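You operate a simulated robot arm through the tools that you are given. There is no shell and no other tool. Be economical: measure what you need, move in short steps, check, and stop when the job is done.

The job below is to be done with a simulated robot arm. You get a single attempt, and the scene is never put back.

Task
Seal the open pack again and put it in the good tray.
Fine: lift it with the rocker and rock the pin down again.

The check looks at the end state, three seconds after you hand in, the way a careful person would. Anything else that was tipped, shoved, dropped, spilled or broken makes it a failure. Lids that push on must go on centred and level and be pressed home; caps that screw on are set level and turned clockwise until they are tight.

Robot
A 7-joint arm with a two-finger parallel gripper, fixed in place. Base frame: the origin is at the foot of the arm, x ahead of it, y to its left, z up; the work surface is at about z = 740. Readings come in mm, degrees, newtons and seconds.
With the tool pointing down near the work surface it reaches from about 200 to 680 mm from the base axis. Its first joint turns from -66.0 to 66.0 degrees. Payload 2.4 kg.
The TCP is the grasp point between the finger pads, 30 mm short of the fingertips. In the tool frame z runs along the fingers and y along their closing line. Largest opening 94 mm; finger width 28, thickness 10; the body of the gripper, 50 by 96 mm, starts 55 mm behind the TCP.
Orientation is that of the tool frame in the base frame, as [roll, pitch, yaw] about the fixed x, y, z axes, in that order (R = Rz(yaw) Ry(pitch) Rx(roll)). With the fingers straight down and closing along the base's y, the tool's x points along the base's -x, its y along +y and its z along -z.

Tools
- The arm moves only by the tool arm_command. Its argument "targets" is a list of rows, each a list of 7 numbers: the turn, a rotation vector about the base's x, y, z in degrees, then the shift along the base's x, y, z in mm, then the gripper command, from -1 (shut) to 1 (fully open), values between in proportion. In form: [[rx, ry, rz, dx, dy, dz, claw], ...]. A call has 1 to 20 rows; each row is the pose to reach, as a shift and turn from the pose commanded when the call began. A row lasts 0.2 s, in which the tool goes at most 50 mm and 8.6 degrees; a call with a longer step from one row to the next is refused whole, and so is a gripper value outside its range. Where a pose cannot be reached the arm comes as near as it can. A force on the tool above 90 N (or 10 N above the force at the start of the call, whichever is more), or a blocked arm, ends the call early, and 0.2 s more pass. Each finger travels about 153 mm/s and halts on what it meets, pressing with about 35 N; the grip force reading is that of the motor and also rises with nothing between the fingers. The clock runs only during rows and for 0.2 s after the last one: add rows that repeat a pose to give the fingers time. The reply holds the time, the measured pose of the TCP, the force on the tool along the base axes, the opening and the grip force, in the units named above and with some noise, with the torque about the TCP (base axes, N m) and any sound that the robot's microphone picked up.
- Cameras (640 x 400 px; columns grow to the right, rows downward): "scene" is fixed at [33.5, 485.8, 1449.8]; the picture's right is [-0.71, -0.70, 0.00], its down [-0.40, 0.40, -0.82] and it looks along [0.58, -0.59, -0.57] (base axes); focal length 350 px, centre (320, 200). "wrist" rides on the gripper at [76, 14, -102] in the tool frame; the picture's right is [-0.18, 0.98, 0.00], its down [-0.75, -0.14, -0.64] and it looks along [-0.63, -0.12, 0.77] (tool axes); focal length 243 px, centre (320, 200). There is no depth. A picture from a camera that has moved, and an enlarged one, comes with that camera's place and axes in the base frame and with its lens. The place of the scene camera against the robot may be out by one fixed shift of up to 18 mm in any direction.
- camera(camera): a new picture of that camera. It takes no simulated time.
- close_up(camera, box): a new picture of the part [left, top, right, bottom] of that camera's present view, enlarged. It takes no simulated time.
- finish_job(): hands the job in; it is judged then, once.

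Work in short steps. Places have to be worked out from the pictures, the camera data and where the tool is seen: move nearer, look again, correct. Check each grasp and each placing, and mend what went wrong. You have 120 turns and 64 pictures in all, those below and enlarged ones among them. Open the gripper and draw the arm clear of the work before you hand the job in, unless the task says otherwise; then end with one line.

The tools are called by a JSON object that holds its "op" and its "data". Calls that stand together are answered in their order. arm_command: Moves the arm, as the interface text tells. Its arguments: {"type":"object","properties":{"targets":{"type":"array","items":{"type":"array","items":{"type":"number"}}}},"required":["targets"]} The other tools are called the same way: camera (camera) takes a picture; close_up (camera, box) takes an enlarged picture of a part of a camera's view; finish_job () hands the job in.

At the start:

```text
time_s: 0.0
eef_pos: [316.9, -49.8, 1128.6]
orientation: [180.0, 0.1, 179.9]
ft_force: [0.2, 1.1, 0.0]
wrist_torque: [0.0, -0.02, -0.04]
finger_gap: 94.2
gripper_force: 0.0
```

scene: 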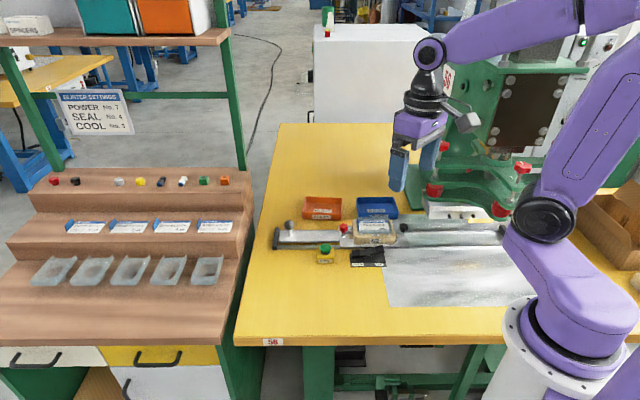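
wrist: 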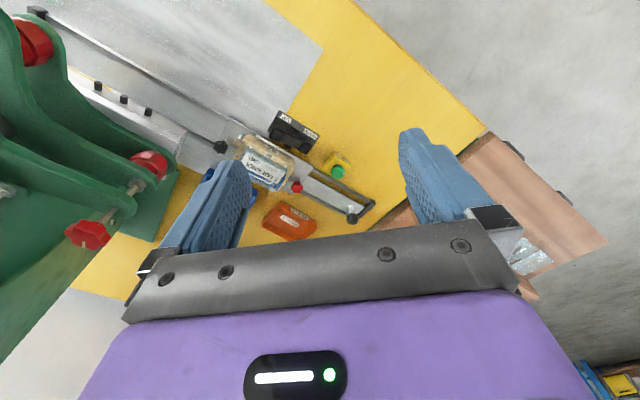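

I begin by looking at the work area up close.

{"op": "close_up", "data": {"camera": "scene", "box": [255, 180, 415, 280]}}

{"op": "close_up", "data": {"camera": "wrist", "box": [200, 90, 392, 250]}}

{"op": "close_up", "data": {"camera": "scene", "box": [20, 80, 250, 224]}}

```text
4.00 times, centred on (335, 230) of scene
camera zoom: at [33.5, 485.8, 1449.8], right [-0.71, -0.7, 0.0], down [-0.4, 0.4, -0.82], along [0.58, -0.59, -0.57], focal length 1400 px, centre (260, 80)
```

zoom: 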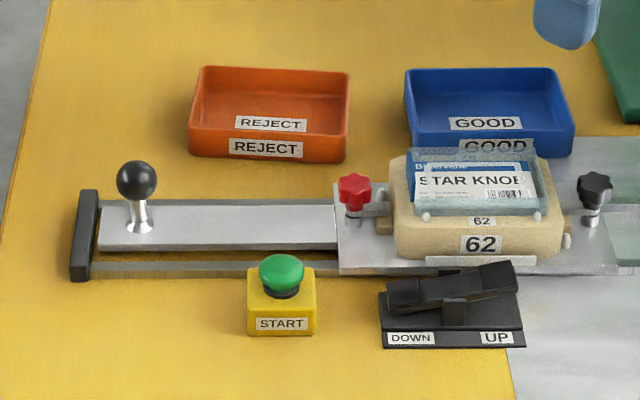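

```text
2.50 times, centred on (296, 170) of wrist
camera zoom: at [241.0, -36.0, 1232.8], right [0.18, 0.98, 0.0], down [0.75, -0.14, 0.64], along [0.63, -0.12, -0.77], focal length 606 px, centre (380, 275)
```

zoom: 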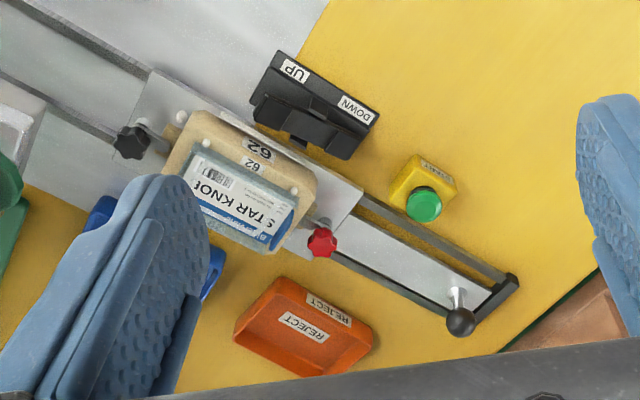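

```text
2.78 times, centred on (135, 152) of scene
camera zoom: at [33.5, 485.8, 1449.8], right [-0.71, -0.7, 0.0], down [-0.4, 0.4, -0.82], along [0.58, -0.59, -0.57], focal length 972 px, centre (834, 333)
```

zoom: 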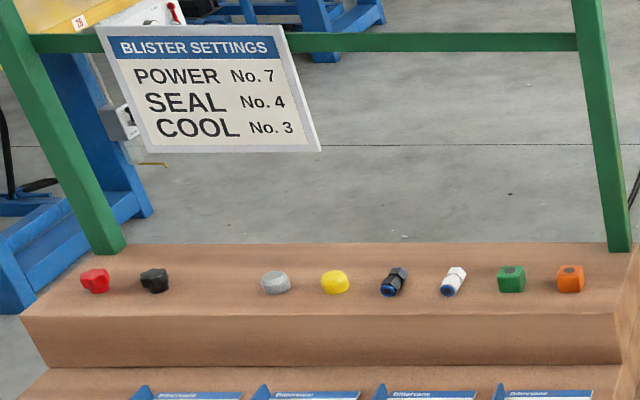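

Sliding carriage with nest, START, rocker and trays are seen. Next the machine itself.

{"op": "close_up", "data": {"camera": "scene", "box": [384, 100, 576, 250]}}

{"op": "close_up", "data": {"camera": "scene", "box": [430, 0, 640, 130]}}

{"op": "close_up", "data": {"camera": "scene", "box": [340, 195, 420, 245]}}

{"op": "close_up", "data": {"camera": "wrist", "box": [0, 0, 256, 160]}}

```text
2.67 times, centred on (480, 175) of scene
camera zoom: at [33.5, 485.8, 1449.8], right [-0.71, -0.7, 0.0], down [-0.4, 0.4, -0.82], along [0.58, -0.59, -0.57], focal length 934 px, centre (-107, 267)
```

zoom: 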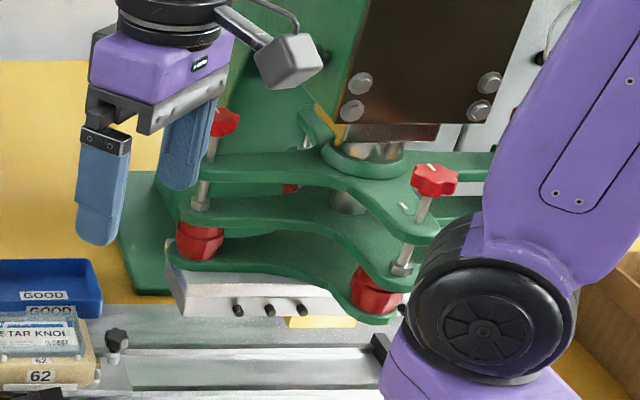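

```text
3.05 times, centred on (535, 65) of scene
camera zoom: at [33.5, 485.8, 1449.8], right [-0.71, -0.7, 0.0], down [-0.4, 0.4, -0.82], along [0.58, -0.59, -0.57], focal length 1067 px, centre (-335, 611)
```

zoom: 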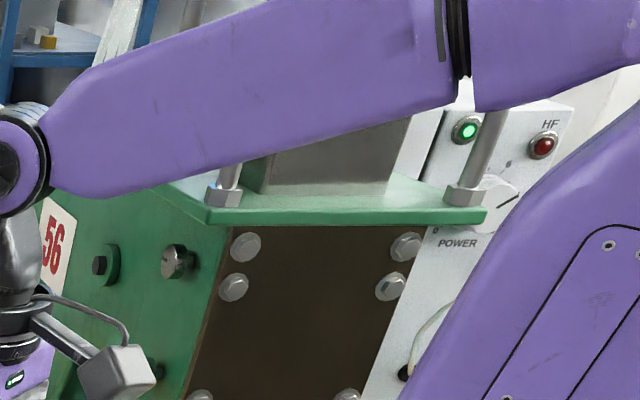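

```text
8.00 times, centred on (380, 220) of scene
camera zoom: at [33.5, 485.8, 1449.8], right [-0.71, -0.7, 0.0], down [-0.4, 0.4, -0.82], along [0.58, -0.59, -0.57], focal length 2801 px, centre (-160, 40)
```

zoom: 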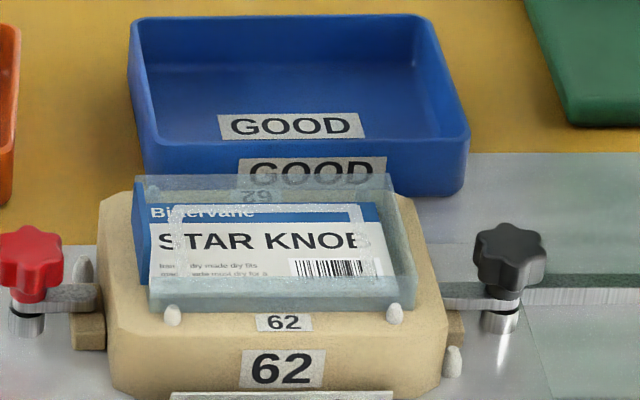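

```text
2.50 times, centred on (128, 80) of wrist
camera zoom: at [241.0, -36.0, 1232.8], right [0.18, 0.98, 0.0], down [0.75, -0.14, 0.64], along [0.63, -0.12, -0.77], focal length 606 px, centre (800, 500)
```

zoom: 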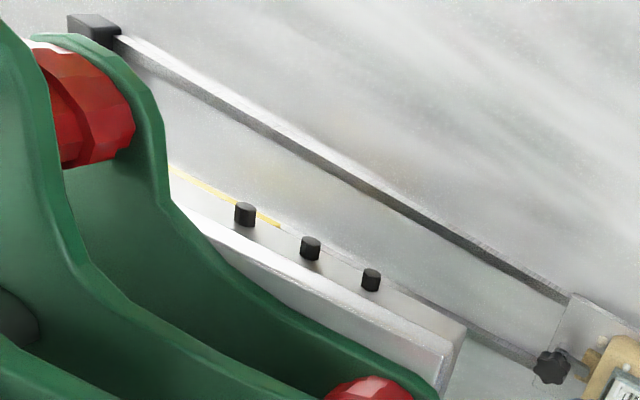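

Positions by both cameras agree (nest ≈ (490,-207), START ≈ (537,-51), ball ≈ (675,-36), rocker ≈ (446,-126)). I need to see the machine's dials, so I swing the wrist to look at it and clear the scene view.

{"op": "arm_command", "data": {"targets": [[0, 0, -8, 0, 20, 0, 1], [0, 0, -16, 0, 40, 0, 1], [0, 0, -24, 0, 60, 0, 1], [0, 0, -32, 0, 80, 0, 1], [0, 0, -40, 0, 100, 0, 1], [0, 0, -48, 0, 120, 0, 1], [0, 0, -56, 0, 140, 0, 1], [0, 0, -64, 0, 150, 0, 1], [0, 0, -70, 0, 150, 0, 1]]}}

```text
time_s: 2.0
eef_pos: [317.5, 101.2, 1129.8]
orientation: [180.0, 0.0, 109.8]
ft_force: [-0.5, -0.3, -0.6]
wrist_torque: [0.0, 0.0, -0.02]
finger_gap: 94.1
gripper_force: 0.0
```

Arm moved; now tilt up toward the panel and picture it.

{"op": "arm_command", "data": {"targets": [[-7.5, -2.7, 0, 0, 0, 10, 1], [-15, -5.5, 0, 0, 0, 20, 1], [-22.5, -8.2, 0, 0, 0, 30, 1], [-30, -11, 0, 0, 0, 40, 1], [-37.6, -13.7, 0, 0, 0, 50, 1]]}}

{"op": "camera", "data": {"camera": "wrist"}}

{"op": "camera", "data": {"camera": "scene"}}

```text
time_s: 3.2
eef_pos: [318.0, 99.4, 1178.5]
orientation: [179.8, 40.1, 109.9]
ft_force: [-0.6, -0.3, -0.1]
wrist_torque: [0.0, 0.01, 0.04]
finger_gap: 93.9
gripper_force: 0.2
```

```text
54 pictures are left
camera wrist: at [288.6, 222.0, 1209.5], right [0.97, 0.2, 0.12], down [-0.08, -0.2, 0.98], along [0.22, -0.96, -0.18], focal length 243 px, centre (320, 200)
```

wrist: 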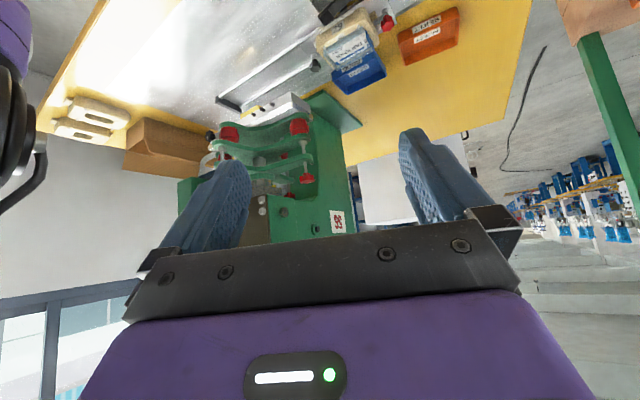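

```text
53 pictures are left
```

scene: 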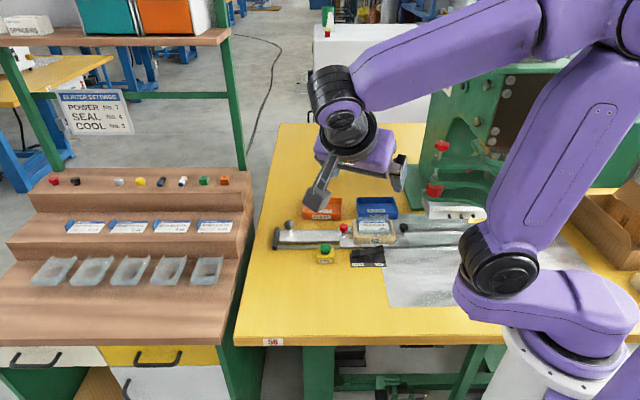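

The panel sits behind the left finger and higher up; I yaw further and raise the camera.

{"op": "arm_command", "data": {"targets": [[0, 0, -8, 0, 0, 40, 1], [0, 0, -16, 10, -10, 80, 1], [0, 0, -24, 20, -30, 110, 1], [0, 0, -24, 30, -60, 130, 1]]}}

{"op": "camera", "data": {"camera": "wrist"}}

```text
time_s: 4.2
eef_pos: [345.5, 38.2, 1309.3]
orientation: [-179.9, 40.0, 85.9]
ft_force: [-0.6, 0.5, -0.2]
wrist_torque: [-0.02, 0.0, -0.02]
finger_gap: 93.9
gripper_force: 0.0
```

```text
52 pictures are left
camera wrist: at [369.2, 161.8, 1339.6], right [0.97, -0.21, 0.12], down [-0.15, -0.15, 0.98], along [-0.19, -0.97, -0.18], focal length 243 px, centre (320, 200)
```

wrist: 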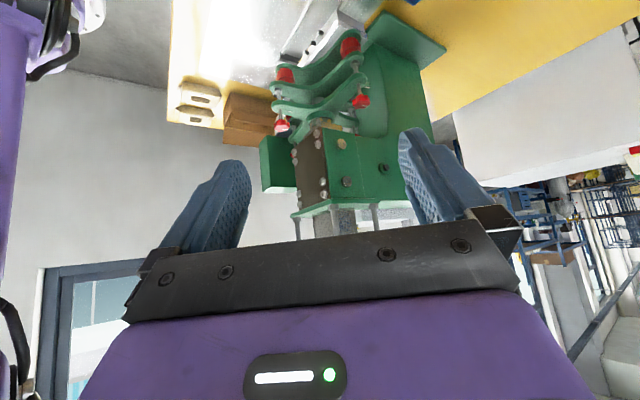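

{"op": "close_up", "data": {"camera": "wrist", "box": [200, 30, 456, 230]}}

{"op": "camera", "data": {"camera": "scene"}}

```text
2.00 times, centred on (328, 130) of wrist
camera zoom: at [369.2, 161.8, 1339.6], right [0.97, -0.21, 0.12], down [-0.15, -0.15, 0.98], along [-0.19, -0.97, -0.18], focal length 485 px, centre (304, 340)
```

zoom: 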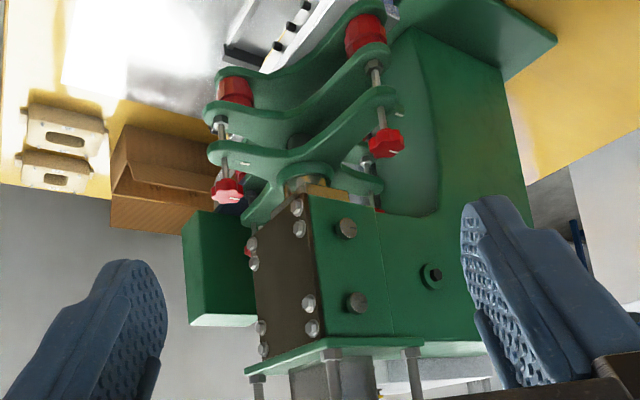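

```text
50 pictures are left
```

scene: 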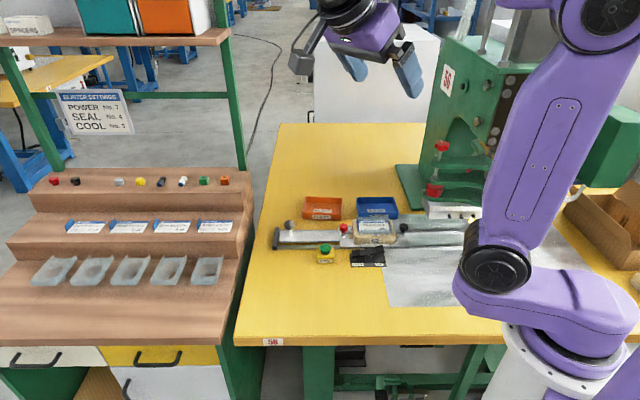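

The panel is hidden behind the upper arm in the scene view; I swing the arm to the left to bare it, undoing the tilt on the way.

{"op": "arm_command", "data": {"targets": [[0, 0, 8, 15, 40, -20, 1], [0, 0, 16, 30, 80, -40, 1], [0, 0, 24, 45, 120, -60, 1], [0, 0, 24, 60, 160, -80, 1], [0, 0, 24, 80, 200, -100, 1], [0, 0, 24, 100, 240, -120, 1], [0, 0, 24, 100, 240, -120, 1]]}}

{"op": "camera", "data": {"camera": "scene"}}

```text
time_s: 5.8
eef_pos: [445.3, 280.3, 1188.5]
orientation: [-180.0, 40.0, 110.0]
ft_force: [0.0, 0.4, -0.1]
wrist_torque: [-0.01, -0.02, 0.03]
finger_gap: 94.1
gripper_force: 0.1
```

```text
49 pictures are left
```

scene: 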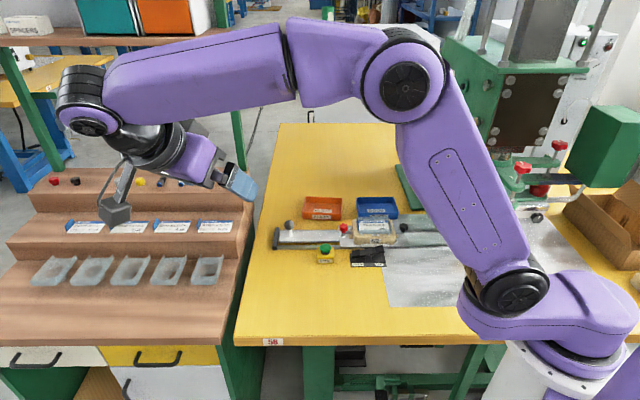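

{"op": "close_up", "data": {"camera": "scene", "box": [480, 0, 640, 130]}}

{"op": "close_up", "data": {"camera": "scene", "box": [480, 120, 640, 250]}}

```text
3.08 times, centred on (560, 65) of scene
camera zoom: at [33.5, 485.8, 1449.8], right [-0.71, -0.7, 0.0], down [-0.4, 0.4, -0.82], along [0.58, -0.59, -0.57], focal length 1077 px, centre (-418, 615)
```

zoom: 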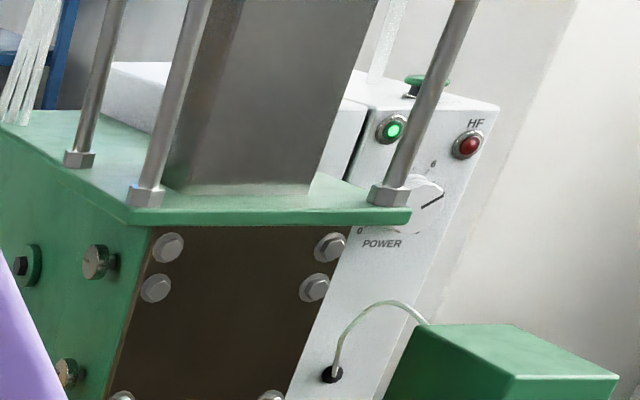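

```text
3.08 times, centred on (560, 185) of scene
camera zoom: at [33.5, 485.8, 1449.8], right [-0.71, -0.7, 0.0], down [-0.4, 0.4, -0.82], along [0.58, -0.59, -0.57], focal length 1077 px, centre (-418, 246)
```

zoom: 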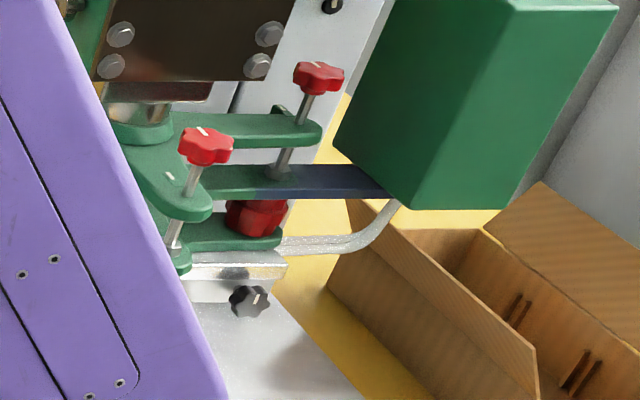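

POWER points about 7, HF off, green ready lamp on. I now level the tool and go to look closely at the nest.

{"op": "arm_command", "data": {"targets": [[7.5, 2.7, 0, 0, -30, 0, 1], [15, 5.5, 0, 0, -60, 0, 1], [22.5, 8.2, 0, 0, -90, 0, 1], [30, 11, 0, 0, -120, 0, 1], [37.6, 13.7, 0, 0, -150, 0, 1]]}}

{"op": "arm_command", "data": {"targets": [[0, 0, 8, 0, -30, -20, 1], [0, 0, 16, 0, -60, -40, 1], [0, 0, 24, 0, -90, -60, 1], [0, 0, 32, -5, -120, -80, 1], [0, 0, 40, -10, -150, -110, 1], [0, 0, 48, -15, -180, -140, 1], [0, 0, 56, -20, -210, -170, 1], [0, 0, 64, -25, -240, -200, 1], [0, 0, 70, -30, -280, -225, 1], [0, 0, 70, -37, -310, -250, 1], [0, 0, 70, -37, -321, -268, 1]]}}

{"op": "camera", "data": {"camera": "wrist"}}

```text
time_s: 7.0
eef_pos: [445.9, 129.3, 1186.7]
orientation: [-180.0, -0.1, 110.1]
ft_force: [0.1, 0.4, -0.4]
wrist_torque: [0.02, 0.0, -0.02]
finger_gap: 93.9
gripper_force: 0.0
```

```text
time_s: 9.4
eef_pos: [410.6, -194.1, 921.8]
orientation: [180.0, 0.0, -180.0]
ft_force: [-0.2, 0.0, -1.1]
wrist_torque: [-0.02, -0.01, 0.01]
finger_gap: 93.7
gripper_force: 0.2
```

```text
46 pictures are left
camera wrist: at [334.6, -179.0, 1024.9], right [0.18, 0.98, 0.0], down [0.75, -0.14, 0.64], along [0.63, -0.12, -0.77], focal length 243 px, centre (320, 200)
```

wrist: 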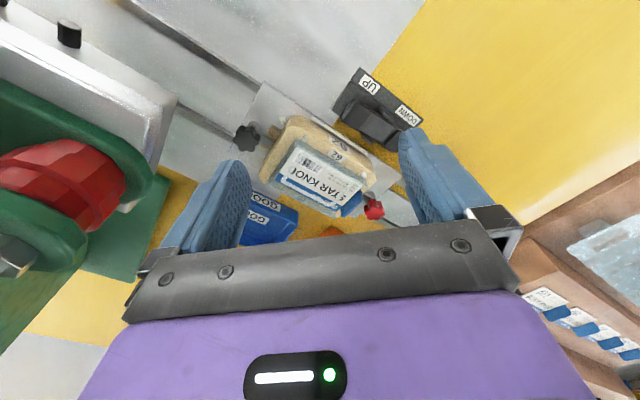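

{"op": "close_up", "data": {"camera": "wrist", "box": [230, 100, 390, 240]}}

{"op": "close_up", "data": {"camera": "scene", "box": [345, 200, 425, 250]}}

```text
2.86 times, centred on (310, 170) of wrist
camera zoom: at [334.6, -179.0, 1024.9], right [0.18, 0.98, 0.0], down [0.75, -0.14, 0.64], along [0.63, -0.12, -0.77], focal length 693 px, centre (349, 286)
```

zoom: 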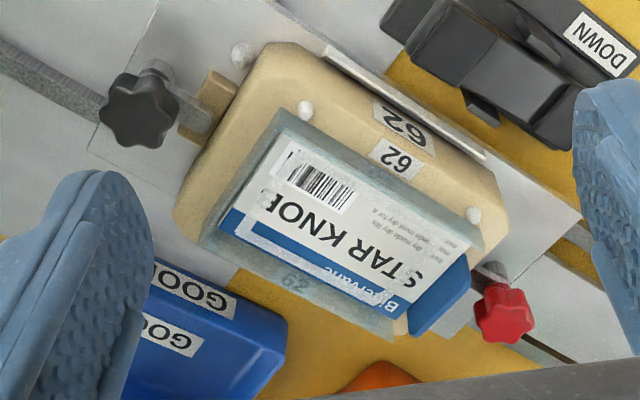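

```text
8.00 times, centred on (385, 225) of scene
camera zoom: at [33.5, 485.7, 1449.8], right [-0.71, -0.7, 0.0], down [-0.4, 0.4, -0.82], along [0.58, -0.59, -0.57], focal length 2801 px, centre (-200, 0)
```

zoom: 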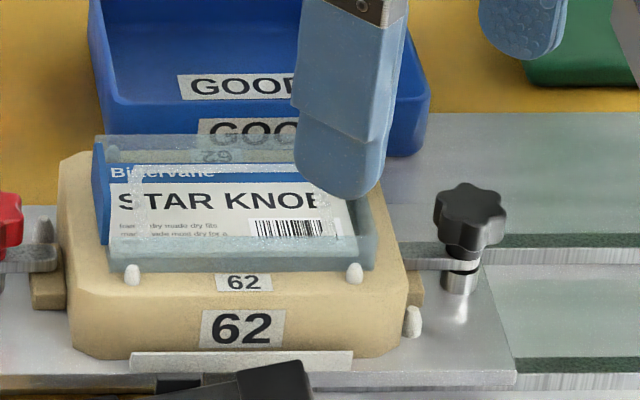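

The card seems to stick out with a blue piece at the red-knob end. I go round to look from the +y side to understand how it is open.

{"op": "arm_command", "data": {"targets": [[0, 0, -8, 8, 6, 0, 1], [0, 0, -16, 16, 12, 0, 1], [0, 0, -24, 24, 18, 0, 1], [0, 0, -32, 32, 24, 0, 1], [0, 0, -40, 40, 30, 0, 1], [0, 0, -48, 48, 36, 0, 1], [0, 0, -56, 60, 42, 0, 1], [0, 0, -64, 70, 48, 0, 1], [0, 0, -72, 80, 54, -5, 1], [0, 0, -80, 90, 60, -10, 1], [0, 0, -88, 95, 64, -20, 1], [0, 0, -95, 100, 64, -30, 1]]}}

{"op": "camera", "data": {"camera": "wrist"}}

```text
time_s: 12.0
eef_pos: [510.2, -128.9, 892.1]
orientation: [180.0, 0.0, 84.7]
ft_force: [0.2, -0.9, -0.1]
wrist_torque: [0.01, 0.01, 0.02]
finger_gap: 94.2
gripper_force: 0.1
```

```text
43 pictures are left
camera wrist: at [532.0, -54.0, 994.6], right [0.96, -0.27, 0.0], down [-0.21, -0.74, 0.64], along [-0.17, -0.62, -0.77], focal length 243 px, centre (320, 200)
```

wrist: 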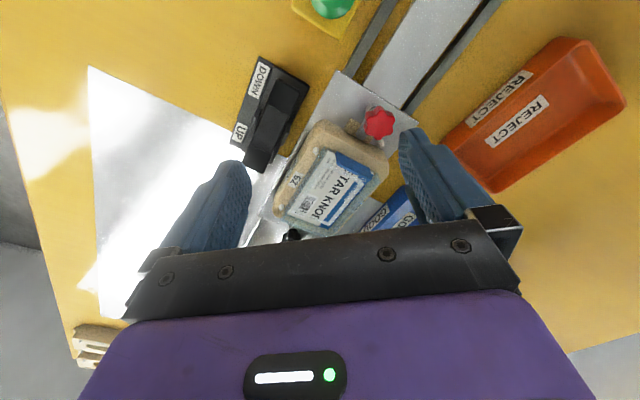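

{"op": "close_up", "data": {"camera": "wrist", "box": [260, 90, 420, 240]}}

```text
2.67 times, centred on (340, 165) of wrist
camera zoom: at [532.0, -54.0, 994.6], right [0.96, -0.27, 0.0], down [-0.21, -0.74, 0.64], along [-0.17, -0.62, -0.77], focal length 647 px, centre (267, 293)
```

zoom: 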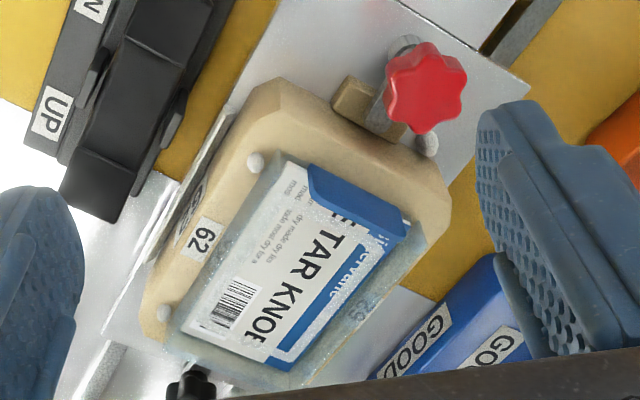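

The card's S end is peeled up like a flap; that is the open end to be sealed. The ball handle triangulates to about (674,-36,795), rail direction about 45°. I move above it with fingers closing along the rail.

{"op": "arm_command", "data": {"targets": [[0, 0, 8, 20, 13, 0, 1], [0, 0, 16, 45, 26, 0, 1], [0, 0, 24, 70, 40, 0, 1], [0, 0, 32, 90, 53, 0, 0.8], [0, 0, 40, 110, 66, 0, 0.6], [0, 0, 48, 130, 80, 0, 0.4], [0, 0, 50, 145, 85, 0, 0.3]]}}

{"op": "camera", "data": {"camera": "wrist"}}

{"op": "close_up", "data": {"camera": "scene", "box": [225, 150, 385, 260]}}

```text
time_s: 13.6
eef_pos: [654.4, -43.0, 890.9]
orientation: [-180.0, 0.0, 135.2]
ft_force: [-1.2, -0.8, 0.3]
wrist_torque: [0.03, 0.03, 0.02]
finger_gap: 61.1
gripper_force: 0.1
```

```text
41 pictures are left
camera wrist: at [610.5, 20.7, 995.7], right [0.82, 0.57, 0.0], down [0.43, -0.63, 0.64], along [0.36, -0.53, -0.77], focal length 243 px, centre (320, 200)
```

wrist: 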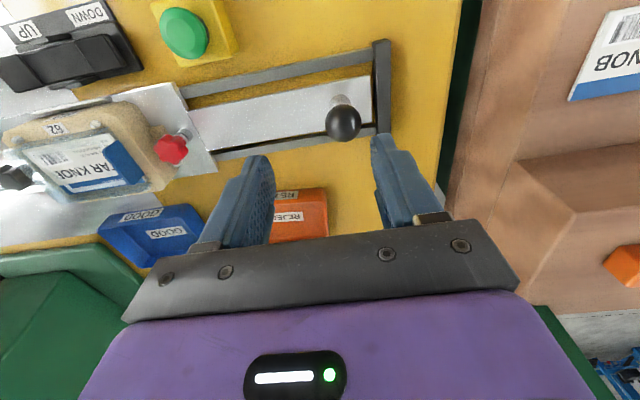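

```text
3.64 times, centred on (305, 205) of scene
camera zoom: at [33.5, 485.8, 1449.8], right [-0.71, -0.7, 0.0], down [-0.4, 0.4, -0.82], along [0.58, -0.59, -0.57], focal length 1273 px, centre (374, 182)
```

zoom: 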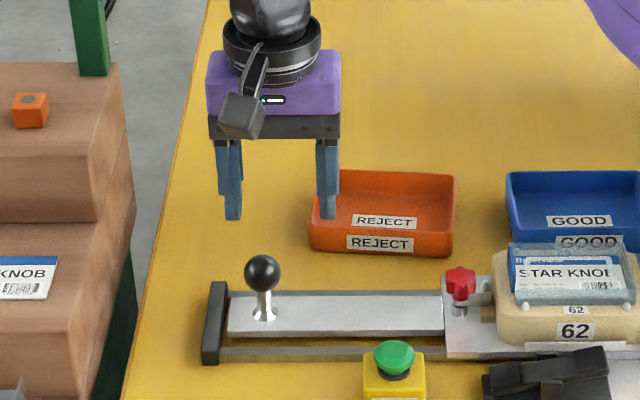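

Ball seen again at (672,-36). I go over it, open 60 mm, and descend to z≈806.

{"op": "arm_command", "data": {"targets": [[0, 0, 0, 17.5, 7, 0, 0.3], [0, 0, 0, 17.5, 7, -30, 0.3], [0, 0, 0, 17.5, 7, -60, 0.3], [0, 0, 0, 17.5, 7, -84, 0.3], [0, 0, 0, 17.5, 7, -84, 0.3]]}}

{"op": "close_up", "data": {"camera": "scene", "box": [245, 160, 355, 250]}}

{"op": "camera", "data": {"camera": "wrist"}}

```text
time_s: 14.8
eef_pos: [671.7, -37.3, 806.2]
orientation: [-179.9, 0.0, 135.0]
ft_force: [0.0, -0.6, 0.3]
wrist_torque: [0.0, 0.02, -0.01]
finger_gap: 61.1
gripper_force: 0.0
```

```text
4.44 times, centred on (300, 205) of scene
camera zoom: at [33.5, 485.8, 1449.8], right [-0.71, -0.7, 0.0], down [-0.4, 0.4, -0.82], along [0.58, -0.59, -0.57], focal length 1556 px, centre (409, 178)
```

zoom: 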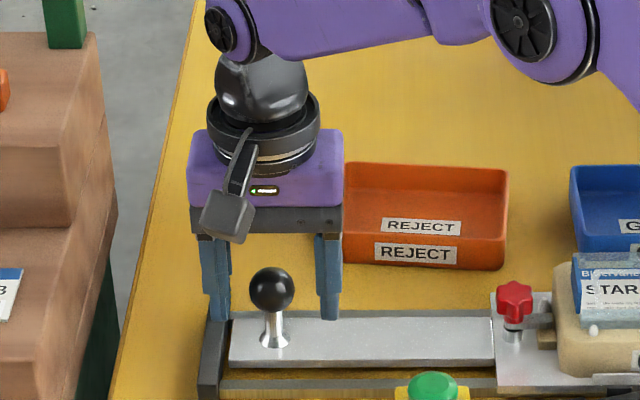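

```text
38 pictures are left
camera wrist: at [628.3, 26.7, 910.3], right [0.83, 0.56, 0.0], down [0.43, -0.63, 0.64], along [0.36, -0.53, -0.77], focal length 243 px, centre (320, 200)
```

wrist: 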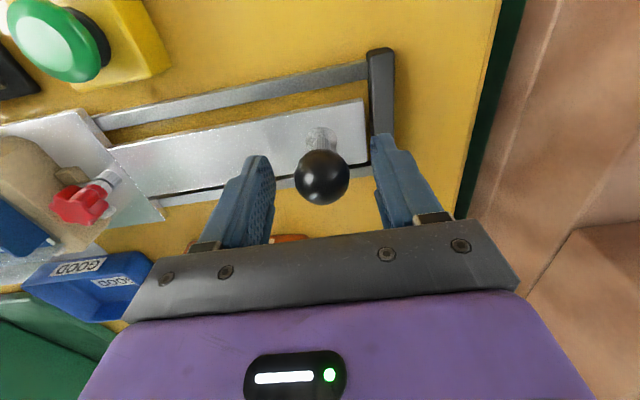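

The ball lies between the fingers at (673,-38). Close on it.

{"op": "arm_command", "data": {"targets": [[0, 0, 0, 0, 0, 0, -0.2], [0, 0, 0, 0, 0, 0, -1], [0, 0, 0, 0, 0, 0, -1]]}}

```text
time_s: 15.6
eef_pos: [672.5, -38.3, 807.1]
orientation: [-180.0, 0.0, 135.0]
ft_force: [3.0, 1.6, -3.1]
wrist_torque: [-0.23, -0.31, -0.01]
finger_gap: 30.4
gripper_force: 45.1
```

Ball (30 mm) is gripped. Test drag of 20 mm along the rail.

{"op": "arm_command", "data": {"targets": [[0, 0, 0, -4, -4, 0, -1], [0, 0, 0, -9, -9, 0, -1], [0, 0, 0, -14.2, -14, 0, -1]]}}

{"op": "close_up", "data": {"camera": "scene", "box": [255, 180, 415, 280]}}

```text
time_s: 16.4
eef_pos: [657.6, -52.1, 806.6]
orientation: [-179.8, -0.1, 135.0]
ft_force: [5.5, -4.8, -14.3]
wrist_torque: [-0.71, -0.51, 0.03]
finger_gap: 30.7
gripper_force: 44.6
```

```text
4.00 times, centred on (335, 230) of scene
camera zoom: at [33.9, 485.6, 1449.8], right [-0.71, -0.7, 0.0], down [-0.4, 0.4, -0.82], along [0.58, -0.59, -0.57], focal length 1400 px, centre (260, 80)
```

zoom: 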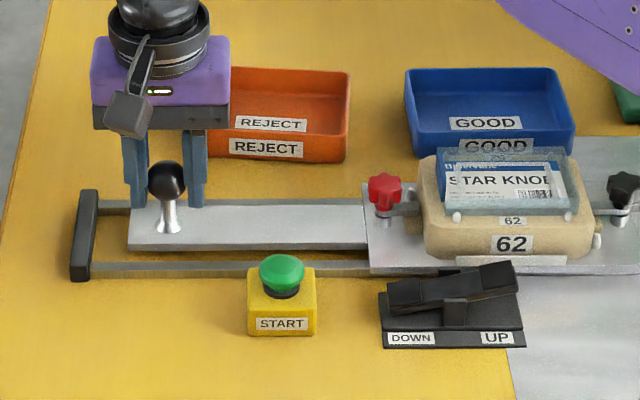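

The carriage follows; lateral force hints the path is slightly more to -y. Continue and correct.

{"op": "arm_command", "data": {"targets": [[0, 0, 0, -5, -6, -0.5, -1], [0, 0, 0, -11, -12, -0.5, -1], [0, 0, 0, -17, -18, -0.5, -1], [0, 0, 0, -23, -24, -0.5, -1], [0, 0, 0, -29, -30, -0.5, -1], [0, 0, 0, -35, -36, -0.5, -1]]}}

```text
time_s: 17.8
eef_pos: [623.4, -86.0, 806.8]
orientation: [179.9, 0.1, 135.0]
ft_force: [9.5, -7.8, -0.9]
wrist_torque: [0.34, 0.53, -0.07]
finger_gap: 30.6
gripper_force: 45.3
```

Lateral load ~12 N persists, so I shift sideways (+x,-y) and continue along a slightly steeper line.

{"op": "arm_command", "data": {"targets": [[0, 0, 0, -4, -8, 0, -1], [0, 0, 0, -9, -14, 0, -1], [0, 0, 0, -15, -20, 0, -1], [0, 0, 0, -20.5, -26, 0, -1]]}}

{"op": "close_up", "data": {"camera": "scene", "box": [270, 150, 510, 270]}}

```text
time_s: 18.8
eef_pos: [601.2, -108.8, 805.0]
orientation: [-180.0, -0.2, 135.1]
ft_force: [-13.2, 14.5, 33.5]
wrist_torque: [0.16, 0.18, 0.02]
finger_gap: 30.6
gripper_force: 45.1
```

```text
2.67 times, centred on (390, 210) of scene
camera zoom: at [32.5, 486.2, 1449.7], right [-0.71, -0.7, 0.0], down [-0.4, 0.4, -0.82], along [0.58, -0.59, -0.57], focal length 934 px, centre (133, 173)
```

zoom: 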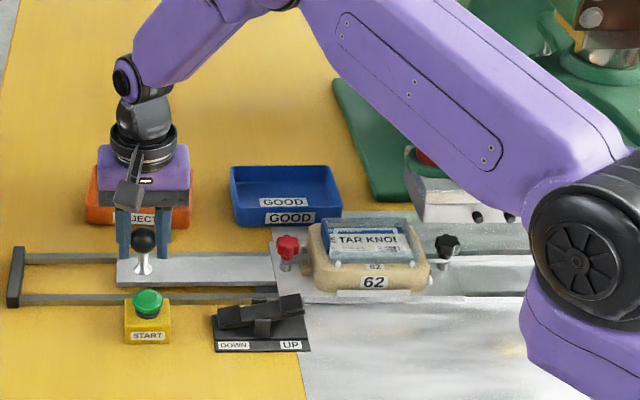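

Overshot sideways by a millimetre or so; the line is practically 45°. Back off the offset, raise 1.5 mm and continue.

{"op": "arm_command", "data": {"targets": [[0, 0, 0, -1.2, 1.2, 1.5, -1], [0, 0, 0, -7, -4.5, 1.5, -1], [0, 0, 0, -13, -10.5, 1.5, -1], [0, 0, 0, -19, -16.5, 1.5, -1], [0, 0, 0, -25, -22.5, 1.5, -1]]}}

```text
time_s: 20.0
eef_pos: [575.1, -134.4, 806.5]
orientation: [-179.8, -0.3, 134.9]
ft_force: [-1.9, 2.1, -29.3]
wrist_torque: [-0.01, -0.03, -0.04]
finger_gap: 30.4
gripper_force: 45.2
```

Lateral load is nil now. I check how the pack stands relative to the press head.

{"op": "close_up", "data": {"camera": "scene", "box": [340, 140, 500, 260]}}

{"op": "camera", "data": {"camera": "wrist"}}

```text
3.33 times, centred on (420, 200) of scene
camera zoom: at [34.0, 485.7, 1449.8], right [-0.71, -0.7, 0.0], down [-0.4, 0.4, -0.82], along [0.58, -0.59, -0.57], focal length 1167 px, centre (-13, 200)
```

zoom: 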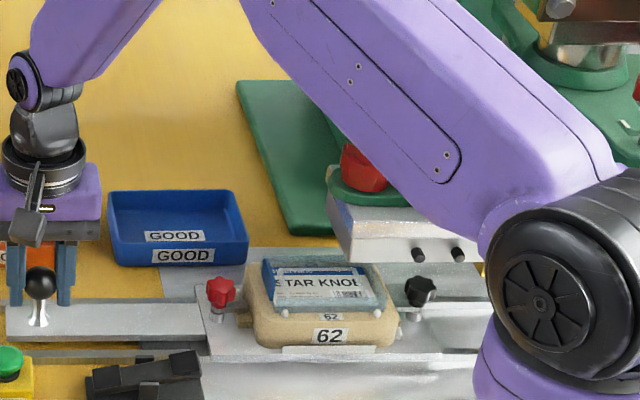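

```text
34 pictures are left
camera wrist: at [533.3, -70.3, 909.7], right [0.83, 0.56, 0.0], down [0.44, -0.63, 0.64], along [0.36, -0.53, -0.77], focal length 243 px, centre (320, 200)
```

wrist: 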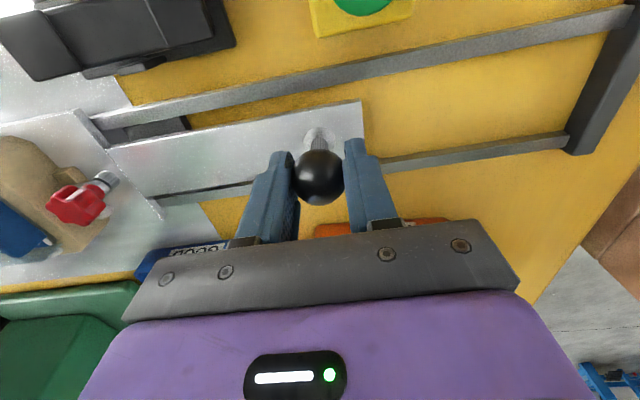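

The head clears the pack by about 50 mm, so the flap will pass. About 140 mm more to the head centre; continue.

{"op": "arm_command", "data": {"targets": [[0, 0, 0, -6, -6, -0.7, -1], [0, 0, 0, -12, -12, -0.7, -1], [0, 0, 0, -18, -18, -0.7, -1], [0, 0, 0, -24, -24, -0.7, -1], [0, 0, 0, -30, -30, -0.7, -1], [0, 0, 0, -36, -36, -0.7, -1]]}}

```text
time_s: 21.4
eef_pos: [540.0, -169.9, 806.6]
orientation: [179.9, 0.0, 134.9]
ft_force: [-0.1, 0.8, -25.0]
wrist_torque: [0.37, 0.42, 0.01]
finger_gap: 30.2
gripper_force: 44.7
```

Clean travel. Lower a touch and continue.

{"op": "arm_command", "data": {"targets": [[0, 0, 0, -6, -6, -0.6, -1], [0, 0, 0, -12, -12, -0.6, -1], [0, 0, 0, -18, -18, -0.6, -1], [0, 0, 0, -24, -24, -0.6, -1], [0, 0, 0, -30, -30, -0.6, -1], [0, 0, 0, -36, -36, -0.6, -1]]}}

{"op": "close_up", "data": {"camera": "scene", "box": [340, 140, 500, 260]}}

```text
time_s: 22.8
eef_pos: [504.9, -205.9, 807.0]
orientation: [-180.0, 0.1, 135.0]
ft_force: [-4.3, 6.5, 12.1]
wrist_torque: [0.79, 0.91, 0.04]
finger_gap: 30.6
gripper_force: 45.0
```

```text
3.33 times, centred on (420, 200) of scene
camera zoom: at [33.2, 486.0, 1449.7], right [-0.71, -0.7, 0.0], down [-0.4, 0.4, -0.82], along [0.58, -0.59, -0.57], focal length 1167 px, centre (-13, 200)
```

zoom: 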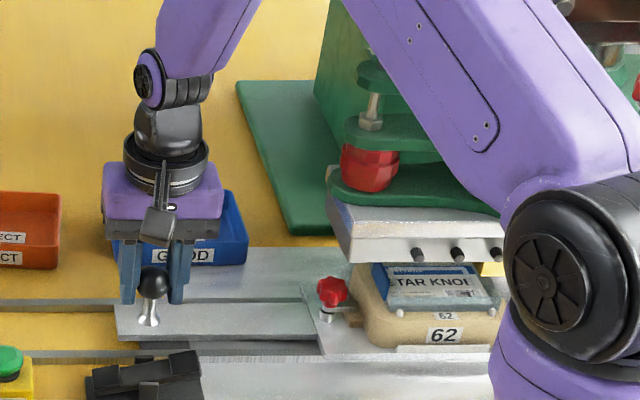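

The pack is passing under the head with room. Continue gently toward the stop.

{"op": "arm_command", "data": {"targets": [[0, 0, 0, -4, -4, 0.3, -1], [0, 0, 0, -8, -8, 0.3, -1], [0, 0, 0, -12, -12, 0.3, -1], [0, 0, 0, -16, -16, 0.3, -1], [0, 0, 0, -20, -20, 0.3, -1]]}}

{"op": "close_up", "data": {"camera": "scene", "box": [360, 140, 520, 260]}}

```text
time_s: 24.0
eef_pos: [486.3, -225.7, 806.2]
orientation: [-180.0, -0.1, 135.0]
ft_force: [-6.2, 8.4, 8.9]
wrist_torque: [-0.54, -0.58, 0.03]
finger_gap: 30.5
gripper_force: 44.9
```

```text
3.33 times, centred on (440, 200) of scene
camera zoom: at [33.1, 486.0, 1449.7], right [-0.71, -0.7, 0.0], down [-0.4, 0.4, -0.82], along [0.58, -0.59, -0.57], focal length 1167 px, centre (-80, 200)
```

zoom: 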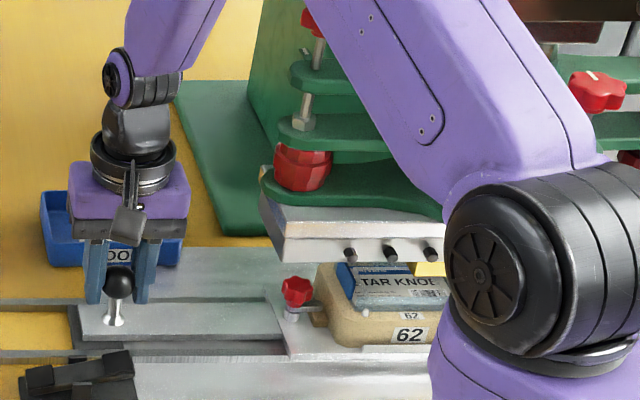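

By triangulation the nest is about at the middle of the adjuster domes now. I feel for the stop with small steps.

{"op": "arm_command", "data": {"targets": [[0, 0, 0, -2.6, -1.4, 0, -1], [0, 0, 0, -4.6, -3.4, 0, -1], [0, 0, 0, -6.6, -5.4, 0, -1]]}}

```text
time_s: 24.8
eef_pos: [480.3, -232.8, 806.8]
orientation: [-180.0, 0.1, 135.0]
ft_force: [0.0, 2.3, 9.2]
wrist_torque: [0.64, 0.66, 0.15]
finger_gap: 30.6
gripper_force: 45.0
```

No stop yet; a little further.

{"op": "arm_command", "data": {"targets": [[0, 0, 0, -3, -3, 0, -1], [0, 0, 0, -6, -6, 0, -1], [0, 0, 0, -9, -9, 0, -1], [0, 0, 0, -12, -12, 0, -1]]}}

{"op": "close_up", "data": {"camera": "scene", "box": [360, 120, 520, 260]}}

```text
time_s: 25.8
eef_pos: [466.1, -244.9, 806.4]
orientation: [-179.9, 0.1, 134.9]
ft_force: [5.6, -5.9, -14.3]
wrist_torque: [-0.04, -0.05, 0.03]
finger_gap: 30.6
gripper_force: 45.2
```

```text
2.86 times, centred on (440, 190) of scene
camera zoom: at [33.8, 485.5, 1449.9], right [-0.71, -0.7, 0.0], down [-0.4, 0.4, -0.82], along [0.58, -0.59, -0.57], focal length 1000 px, centre (-23, 229)
```

zoom: 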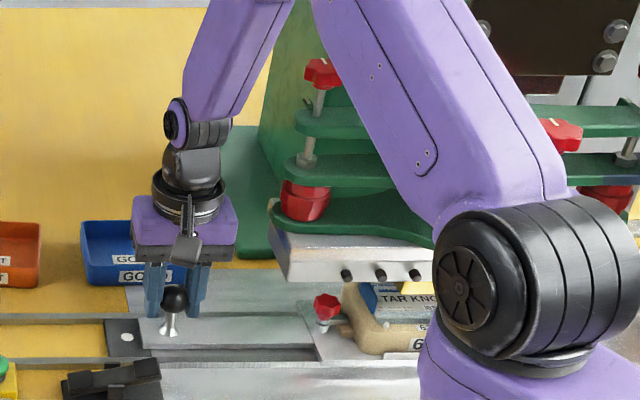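

Still free. Continue to the stop.

{"op": "arm_command", "data": {"targets": [[0, 0, 0, -3, -4, -0.2, -1], [0, 0, 0, -6, -7, -0.2, -1], [0, 0, 0, -9, -10, -0.2, -1], [0, 0, 0, -12, -13, -0.2, -1], [0, 0, 0, -15, -16, -0.2, -1]]}}

```text
time_s: 27.0
eef_pos: [462.5, -249.5, 807.9]
orientation: [179.9, 0.3, 136.2]
ft_force: [49.4, 37.9, -26.3]
wrist_torque: [0.06, -0.14, -0.32]
finger_gap: 30.6
gripper_force: 45.0
```

A firm stop at about 298 mm travel. Relax the push, then check.

{"op": "arm_command", "data": {"targets": [[0, 0, 0, 5, 5, 0, -1], [0, 0, 0, 11, 11, 0, -1], [0, 0, 0, 11, 11, 0, -1]]}}

{"op": "close_up", "data": {"camera": "scene", "box": [360, 120, 560, 260]}}

```text
time_s: 27.8
eef_pos: [460.3, -250.0, 807.1]
orientation: [-179.9, -0.2, 134.9]
ft_force: [-1.0, 11.0, 24.0]
wrist_torque: [0.27, 0.29, 0.29]
finger_gap: 30.4
gripper_force: 44.8
```

```text
2.86 times, centred on (460, 190) of scene
camera zoom: at [33.1, 486.2, 1449.7], right [-0.71, -0.7, 0.0], down [-0.4, 0.4, -0.82], along [0.58, -0.59, -0.57], focal length 1000 px, centre (-80, 229)
```

zoom: 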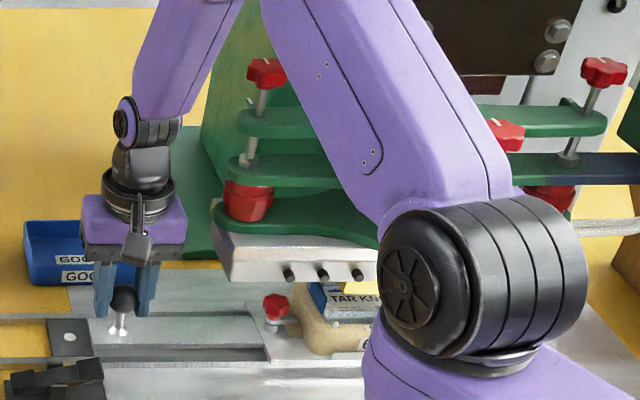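

Carriage is home against the stop. Release the ball and rise, then go over START.

{"op": "arm_command", "data": {"targets": [[0, 0, 0, 0, 0, 0, 0.3], [0, 0, 0, 0, 0, 0, 0.3], [0, 0, 0, 0, 0, 40, 0.3], [0, 0, 0, 0, 0, 80, 0.3], [0, 0, 0, 15, 40, 80, 0], [0, 0, 0, 30, 80, 80, -0.5], [0, 0, 0, 45, 120, 80, -1], [0, 0, 0, 60, 155, 80, -1], [0, 0, 0, 72, 187, 80, -1]]}}

{"op": "camera", "data": {"camera": "wrist"}}

```text
time_s: 29.8
eef_pos: [538.3, -60.6, 886.1]
orientation: [-179.9, -0.1, 135.0]
ft_force: [-0.6, 0.1, -0.1]
wrist_torque: [-0.01, 0.0, -0.02]
finger_gap: 0.1
gripper_force: 32.6
```

```text
29 pictures are left
camera wrist: at [494.8, 3.1, 989.8], right [0.83, 0.56, 0.0], down [0.43, -0.63, 0.64], along [0.36, -0.53, -0.77], focal length 243 px, centre (320, 200)
```

wrist: 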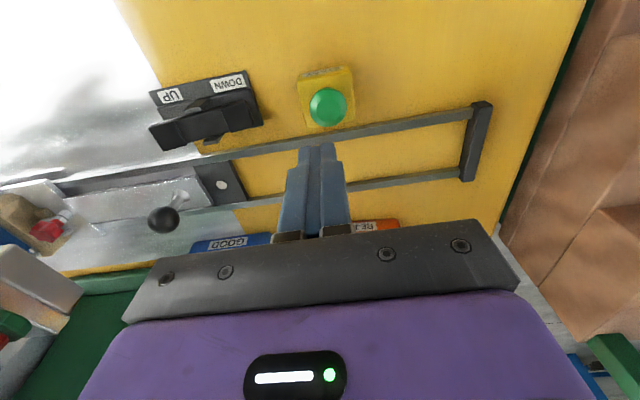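

Button at (540,-52). Move over it and descend to just above contact, then press with small steps.

{"op": "arm_command", "data": {"targets": [[0, 0, 0, 2, 8.5, 0, -1], [0, 0, 0, 2, 8.5, -35, -1], [0, 0, 0, 2, 8.5, -62, -1], [0, 0, 0, 2, 8.5, -66, -1], [0, 0, 0, 2, 8.5, -70, -1]]}}

```text
time_s: 31.0
eef_pos: [538.8, -53.1, 816.5]
orientation: [180.0, 0.0, 134.9]
ft_force: [-0.5, 0.1, 1.6]
wrist_torque: [0.01, 0.04, 0.0]
finger_gap: 0.1
gripper_force: 33.3
```

{"op": "close_up", "data": {"camera": "scene", "box": [285, 200, 365, 270]}}

```text
5.71 times, centred on (325, 235) of scene
camera zoom: at [33.4, 485.8, 1449.8], right [-0.71, -0.7, 0.0], down [-0.4, 0.4, -0.82], along [0.58, -0.59, -0.57], focal length 2000 px, centre (291, 0)
```

zoom: 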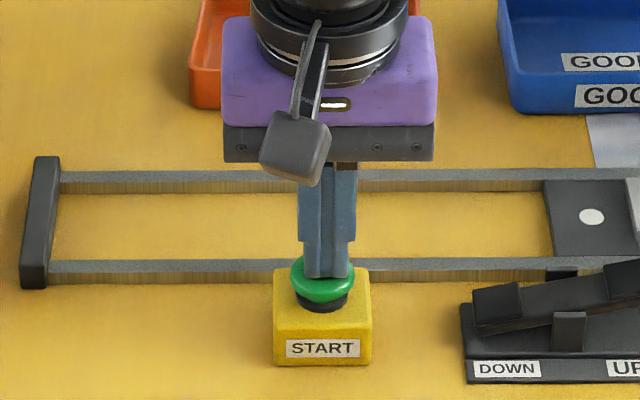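

Fingers are centred over the button. Press in small steps and come back up.

{"op": "arm_command", "data": {"targets": [[0, 0, 0, 0, 0, -3, -1], [0, 0, 0, 0, 0, -5, -1], [0, 0, 0, 0, 0, -7, -1], [0, 0, 0, 0, 0, -9, -1], [0, 0, 0, 0, 0, -11, -1], [0, 0, 0, 0, 0, -13, -1]]}}

```text
time_s: 32.4
eef_pos: [538.1, -52.9, 807.1]
orientation: [180.0, 0.3, 135.0]
ft_force: [-11.0, -2.3, 51.0]
wrist_torque: [0.0, 0.37, -0.01]
finger_gap: 0.0
gripper_force: 33.4
heard: click
```

Click heard: the button is pressed. Release upward and look at the press.

{"op": "arm_command", "data": {"targets": [[0, 0, 0, 0, 0, 20, -1], [0, 0, 0, 0, 0, 50, -1], [0, 0, 0, 0, 0, 70, -1]]}}

{"op": "camera", "data": {"camera": "scene"}}

```text
time_s: 33.2
eef_pos: [537.5, -53.5, 874.5]
orientation: [180.0, 0.1, 135.0]
ft_force: [-0.3, 0.0, 1.0]
wrist_torque: [-0.02, 0.0, 0.03]
finger_gap: 0.0
gripper_force: 32.8
```

```text
27 pictures are left
```

scene: 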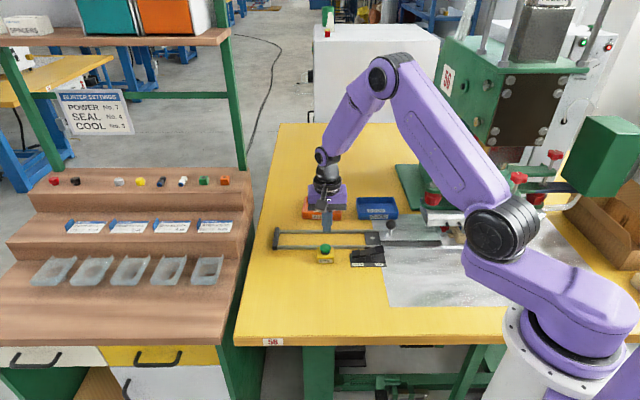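

The head has moved down. Wait through the cycle (seal + cool).

{"op": "arm_command", "data": {"targets": [[0, 0, 0, 0, 0, 0, -1], [0, 0, 0, 0, 0, 0, -1], [0, 0, 0, 0, 0, 0, -1], [0, 0, 0, 0, 0, 0, -1], [0, 0, 0, 0, 0, 0, -1], [0, 0, 0, 0, 0, 0, -1], [0, 0, 0, 0, 0, 0, -1], [0, 0, 0, 0, 0, 0, -1], [0, 0, 0, 0, 0, 0, -1], [0, 0, 0, 0, 0, 0, -1], [0, 0, 0, 0, 0, 0, -1], [0, 0, 0, 0, 0, 0, -1], [0, 0, 0, 0, 0, 0, -1], [0, 0, 0, 0, 0, 0, -1], [0, 0, 0, 0, 0, 0, -1], [0, 0, 0, 0, 0, 0, -1], [0, 0, 0, 0, 0, 0, -1], [0, 0, 0, 0, 0, 0, -1], [0, 0, 0, 0, 0, 0, -1], [0, 0, 0, 0, 0, 0, -1]]}}

{"op": "arm_command", "data": {"targets": [[0, 0, 0, 0, 0, 0, -1], [0, 0, 0, 0, 0, 0, -1], [0, 0, 0, 0, 0, 0, -1], [0, 0, 0, 0, 0, 0, -1], [0, 0, 0, 0, 0, 0, -1], [0, 0, 0, 0, 0, 0, -1], [0, 0, 0, 0, 0, 0, -1], [0, 0, 0, 0, 0, 0, -1], [0, 0, 0, 0, 0, 0, -1], [0, 0, 0, 0, 0, 0, -1], [0, 0, 0, 0, 0, 0, -1], [0, 0, 0, 0, 0, 0, -1], [0, 0, 0, 0, 0, 0, -1], [0, 0, 0, 0, 0, 0, -1], [0, 0, 0, 0, 0, 0, -1], [0, 0, 0, 0, 0, 0, -1], [0, 0, 0, 0, 0, 0, -1], [0, 0, 0, 0, 0, 0, -1], [0, 0, 0, 0, 0, 0, -1], [0, 0, 0, 0, 0, 0, -1]]}}

{"op": "camera", "data": {"camera": "scene"}}

```text
time_s: 37.4
eef_pos: [537.7, -54.6, 874.5]
orientation: [-179.9, 0.1, 134.9]
ft_force: [-0.5, 0.2, 1.5]
wrist_torque: [0.01, 0.0, 0.03]
finger_gap: 0.2
gripper_force: 32.9
```

```text
time_s: 41.6
eef_pos: [537.4, -53.9, 874.2]
orientation: [-179.9, 0.0, 134.9]
ft_force: [0.3, 0.2, -0.4]
wrist_torque: [0.01, 0.0, 0.01]
finger_gap: 0.0
gripper_force: 33.4
```

```text
26 pictures are left
```

scene: 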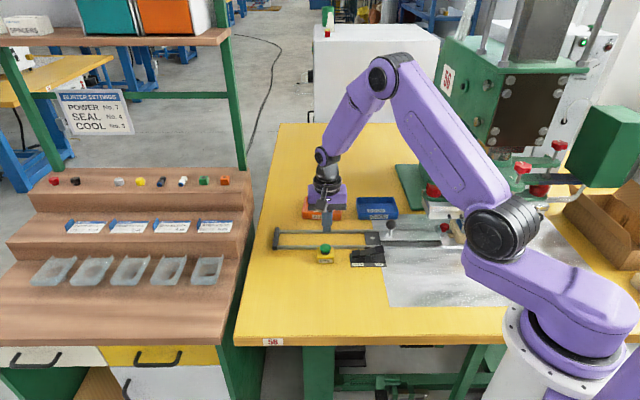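

Head is up again; the cycle is over. Return to the ball at (461,-250).

{"op": "arm_command", "data": {"targets": [[0, 0, 0, -12, -30, 10, -0.5], [0, 0, 0, -27, -70, 10, 0], [0, 0, 0, -42, -110, 10, 0.3], [0, 0, 0, -57, -150, 10, 0.3], [0, 0, 0, -68, -180, 10, 0.3], [0, 0, 0, -76, -195.5, 10, 0.3], [0, 0, 0, -76, -195.5, -25, 0.3], [0, 0, 0, -76, -195.5, -52, 0.3], [0, 0, 0, -76, -195.5, -67, 0.3], [0, 0, 0, -76, -195.5, -67, 0.3]]}}

{"op": "camera", "data": {"camera": "wrist"}}

```text
time_s: 43.8
eef_pos: [460.7, -247.8, 807.8]
orientation: [-179.9, 0.0, 135.0]
ft_force: [-0.2, -0.2, -0.7]
wrist_torque: [-0.02, 0.04, -0.04]
finger_gap: 61.1
gripper_force: 0.2
```

```text
25 pictures are left
camera wrist: at [417.9, -183.6, 911.5], right [0.83, 0.56, 0.0], down [0.43, -0.63, 0.64], along [0.36, -0.53, -0.77], focal length 243 px, centre (320, 200)
```

wrist: 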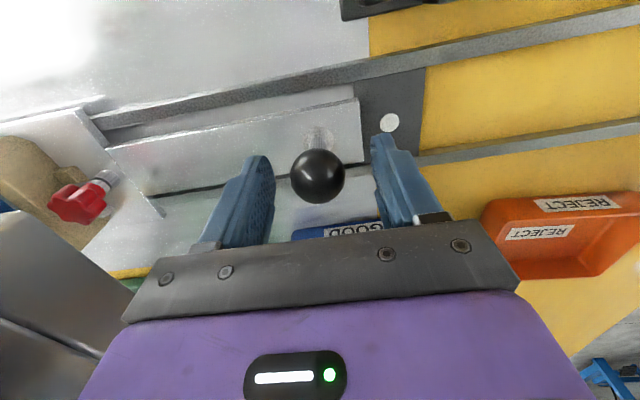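

Ball between fingers. Close and pull back the first stretch.

{"op": "arm_command", "data": {"targets": [[0, 0, 0, 0, -1, 0, -0.2], [0, 0, 0, 0, -1, 0, -1], [0, 0, 0, 0, -1, 0, -1]]}}

{"op": "arm_command", "data": {"targets": [[0, 0, 0, 5, 5, 0, -1], [0, 0, 0, 11, 11, 0, -1], [0, 0, 0, 18, 18, 0, -1], [0, 0, 0, 25, 25, 0, -1], [0, 0, 0, 32, 32, 0, -1], [0, 0, 0, 39, 39, 0, -1]]}}

```text
time_s: 44.6
eef_pos: [461.6, -249.9, 808.5]
orientation: [180.0, 0.0, 135.1]
ft_force: [0.1, 2.3, 0.7]
wrist_torque: [-0.03, -0.12, 0.03]
finger_gap: 30.5
gripper_force: 44.7
```

```text
time_s: 46.0
eef_pos: [500.3, -210.0, 808.1]
orientation: [-180.0, -0.1, 135.1]
ft_force: [-5.1, 5.5, 17.9]
wrist_torque: [0.1, 0.06, -0.21]
finger_gap: 30.4
gripper_force: 45.0
```

Following smoothly; continue outward.

{"op": "arm_command", "data": {"targets": [[0, 0, 0, 6, 8, 0.4, -1], [0, 0, 0, 13, 15, 0.4, -1], [0, 0, 0, 20, 22, 0.4, -1], [0, 0, 0, 27, 29, 0.4, -1], [0, 0, 0, 34, 36, 0.4, -1], [0, 0, 0, 41, 43, 0.4, -1], [0, 0, 0, 48, 50, 0.4, -1], [0, 0, 0, 55, 57, 0.4, -1]]}}

```text
time_s: 47.8
eef_pos: [556.4, -154.7, 809.0]
orientation: [-180.0, 0.1, 135.1]
ft_force: [-0.1, -2.1, 19.1]
wrist_torque: [-0.49, -0.6, 0.03]
finger_gap: 30.4
gripper_force: 45.0
```

{"op": "arm_command", "data": {"targets": [[0, 0, 0, 7, 7, 0.4, -1], [0, 0, 0, 14, 14, 0.4, -1], [0, 0, 0, 21, 21, 0.4, -1], [0, 0, 0, 28, 28, 0.4, -1], [0, 0, 0, 35, 35, 0.4, -1], [0, 0, 0, 42, 42, 0.4, -1], [0, 0, 0, 49, 49, 0.4, -1], [0, 0, 0, 56, 56, 0.4, -1]]}}

```text
time_s: 49.6
eef_pos: [611.6, -98.1, 807.6]
orientation: [180.0, -0.1, 134.9]
ft_force: [10.1, -11.6, -8.0]
wrist_torque: [-0.46, -0.61, -0.03]
finger_gap: 30.5
gripper_force: 44.8
```

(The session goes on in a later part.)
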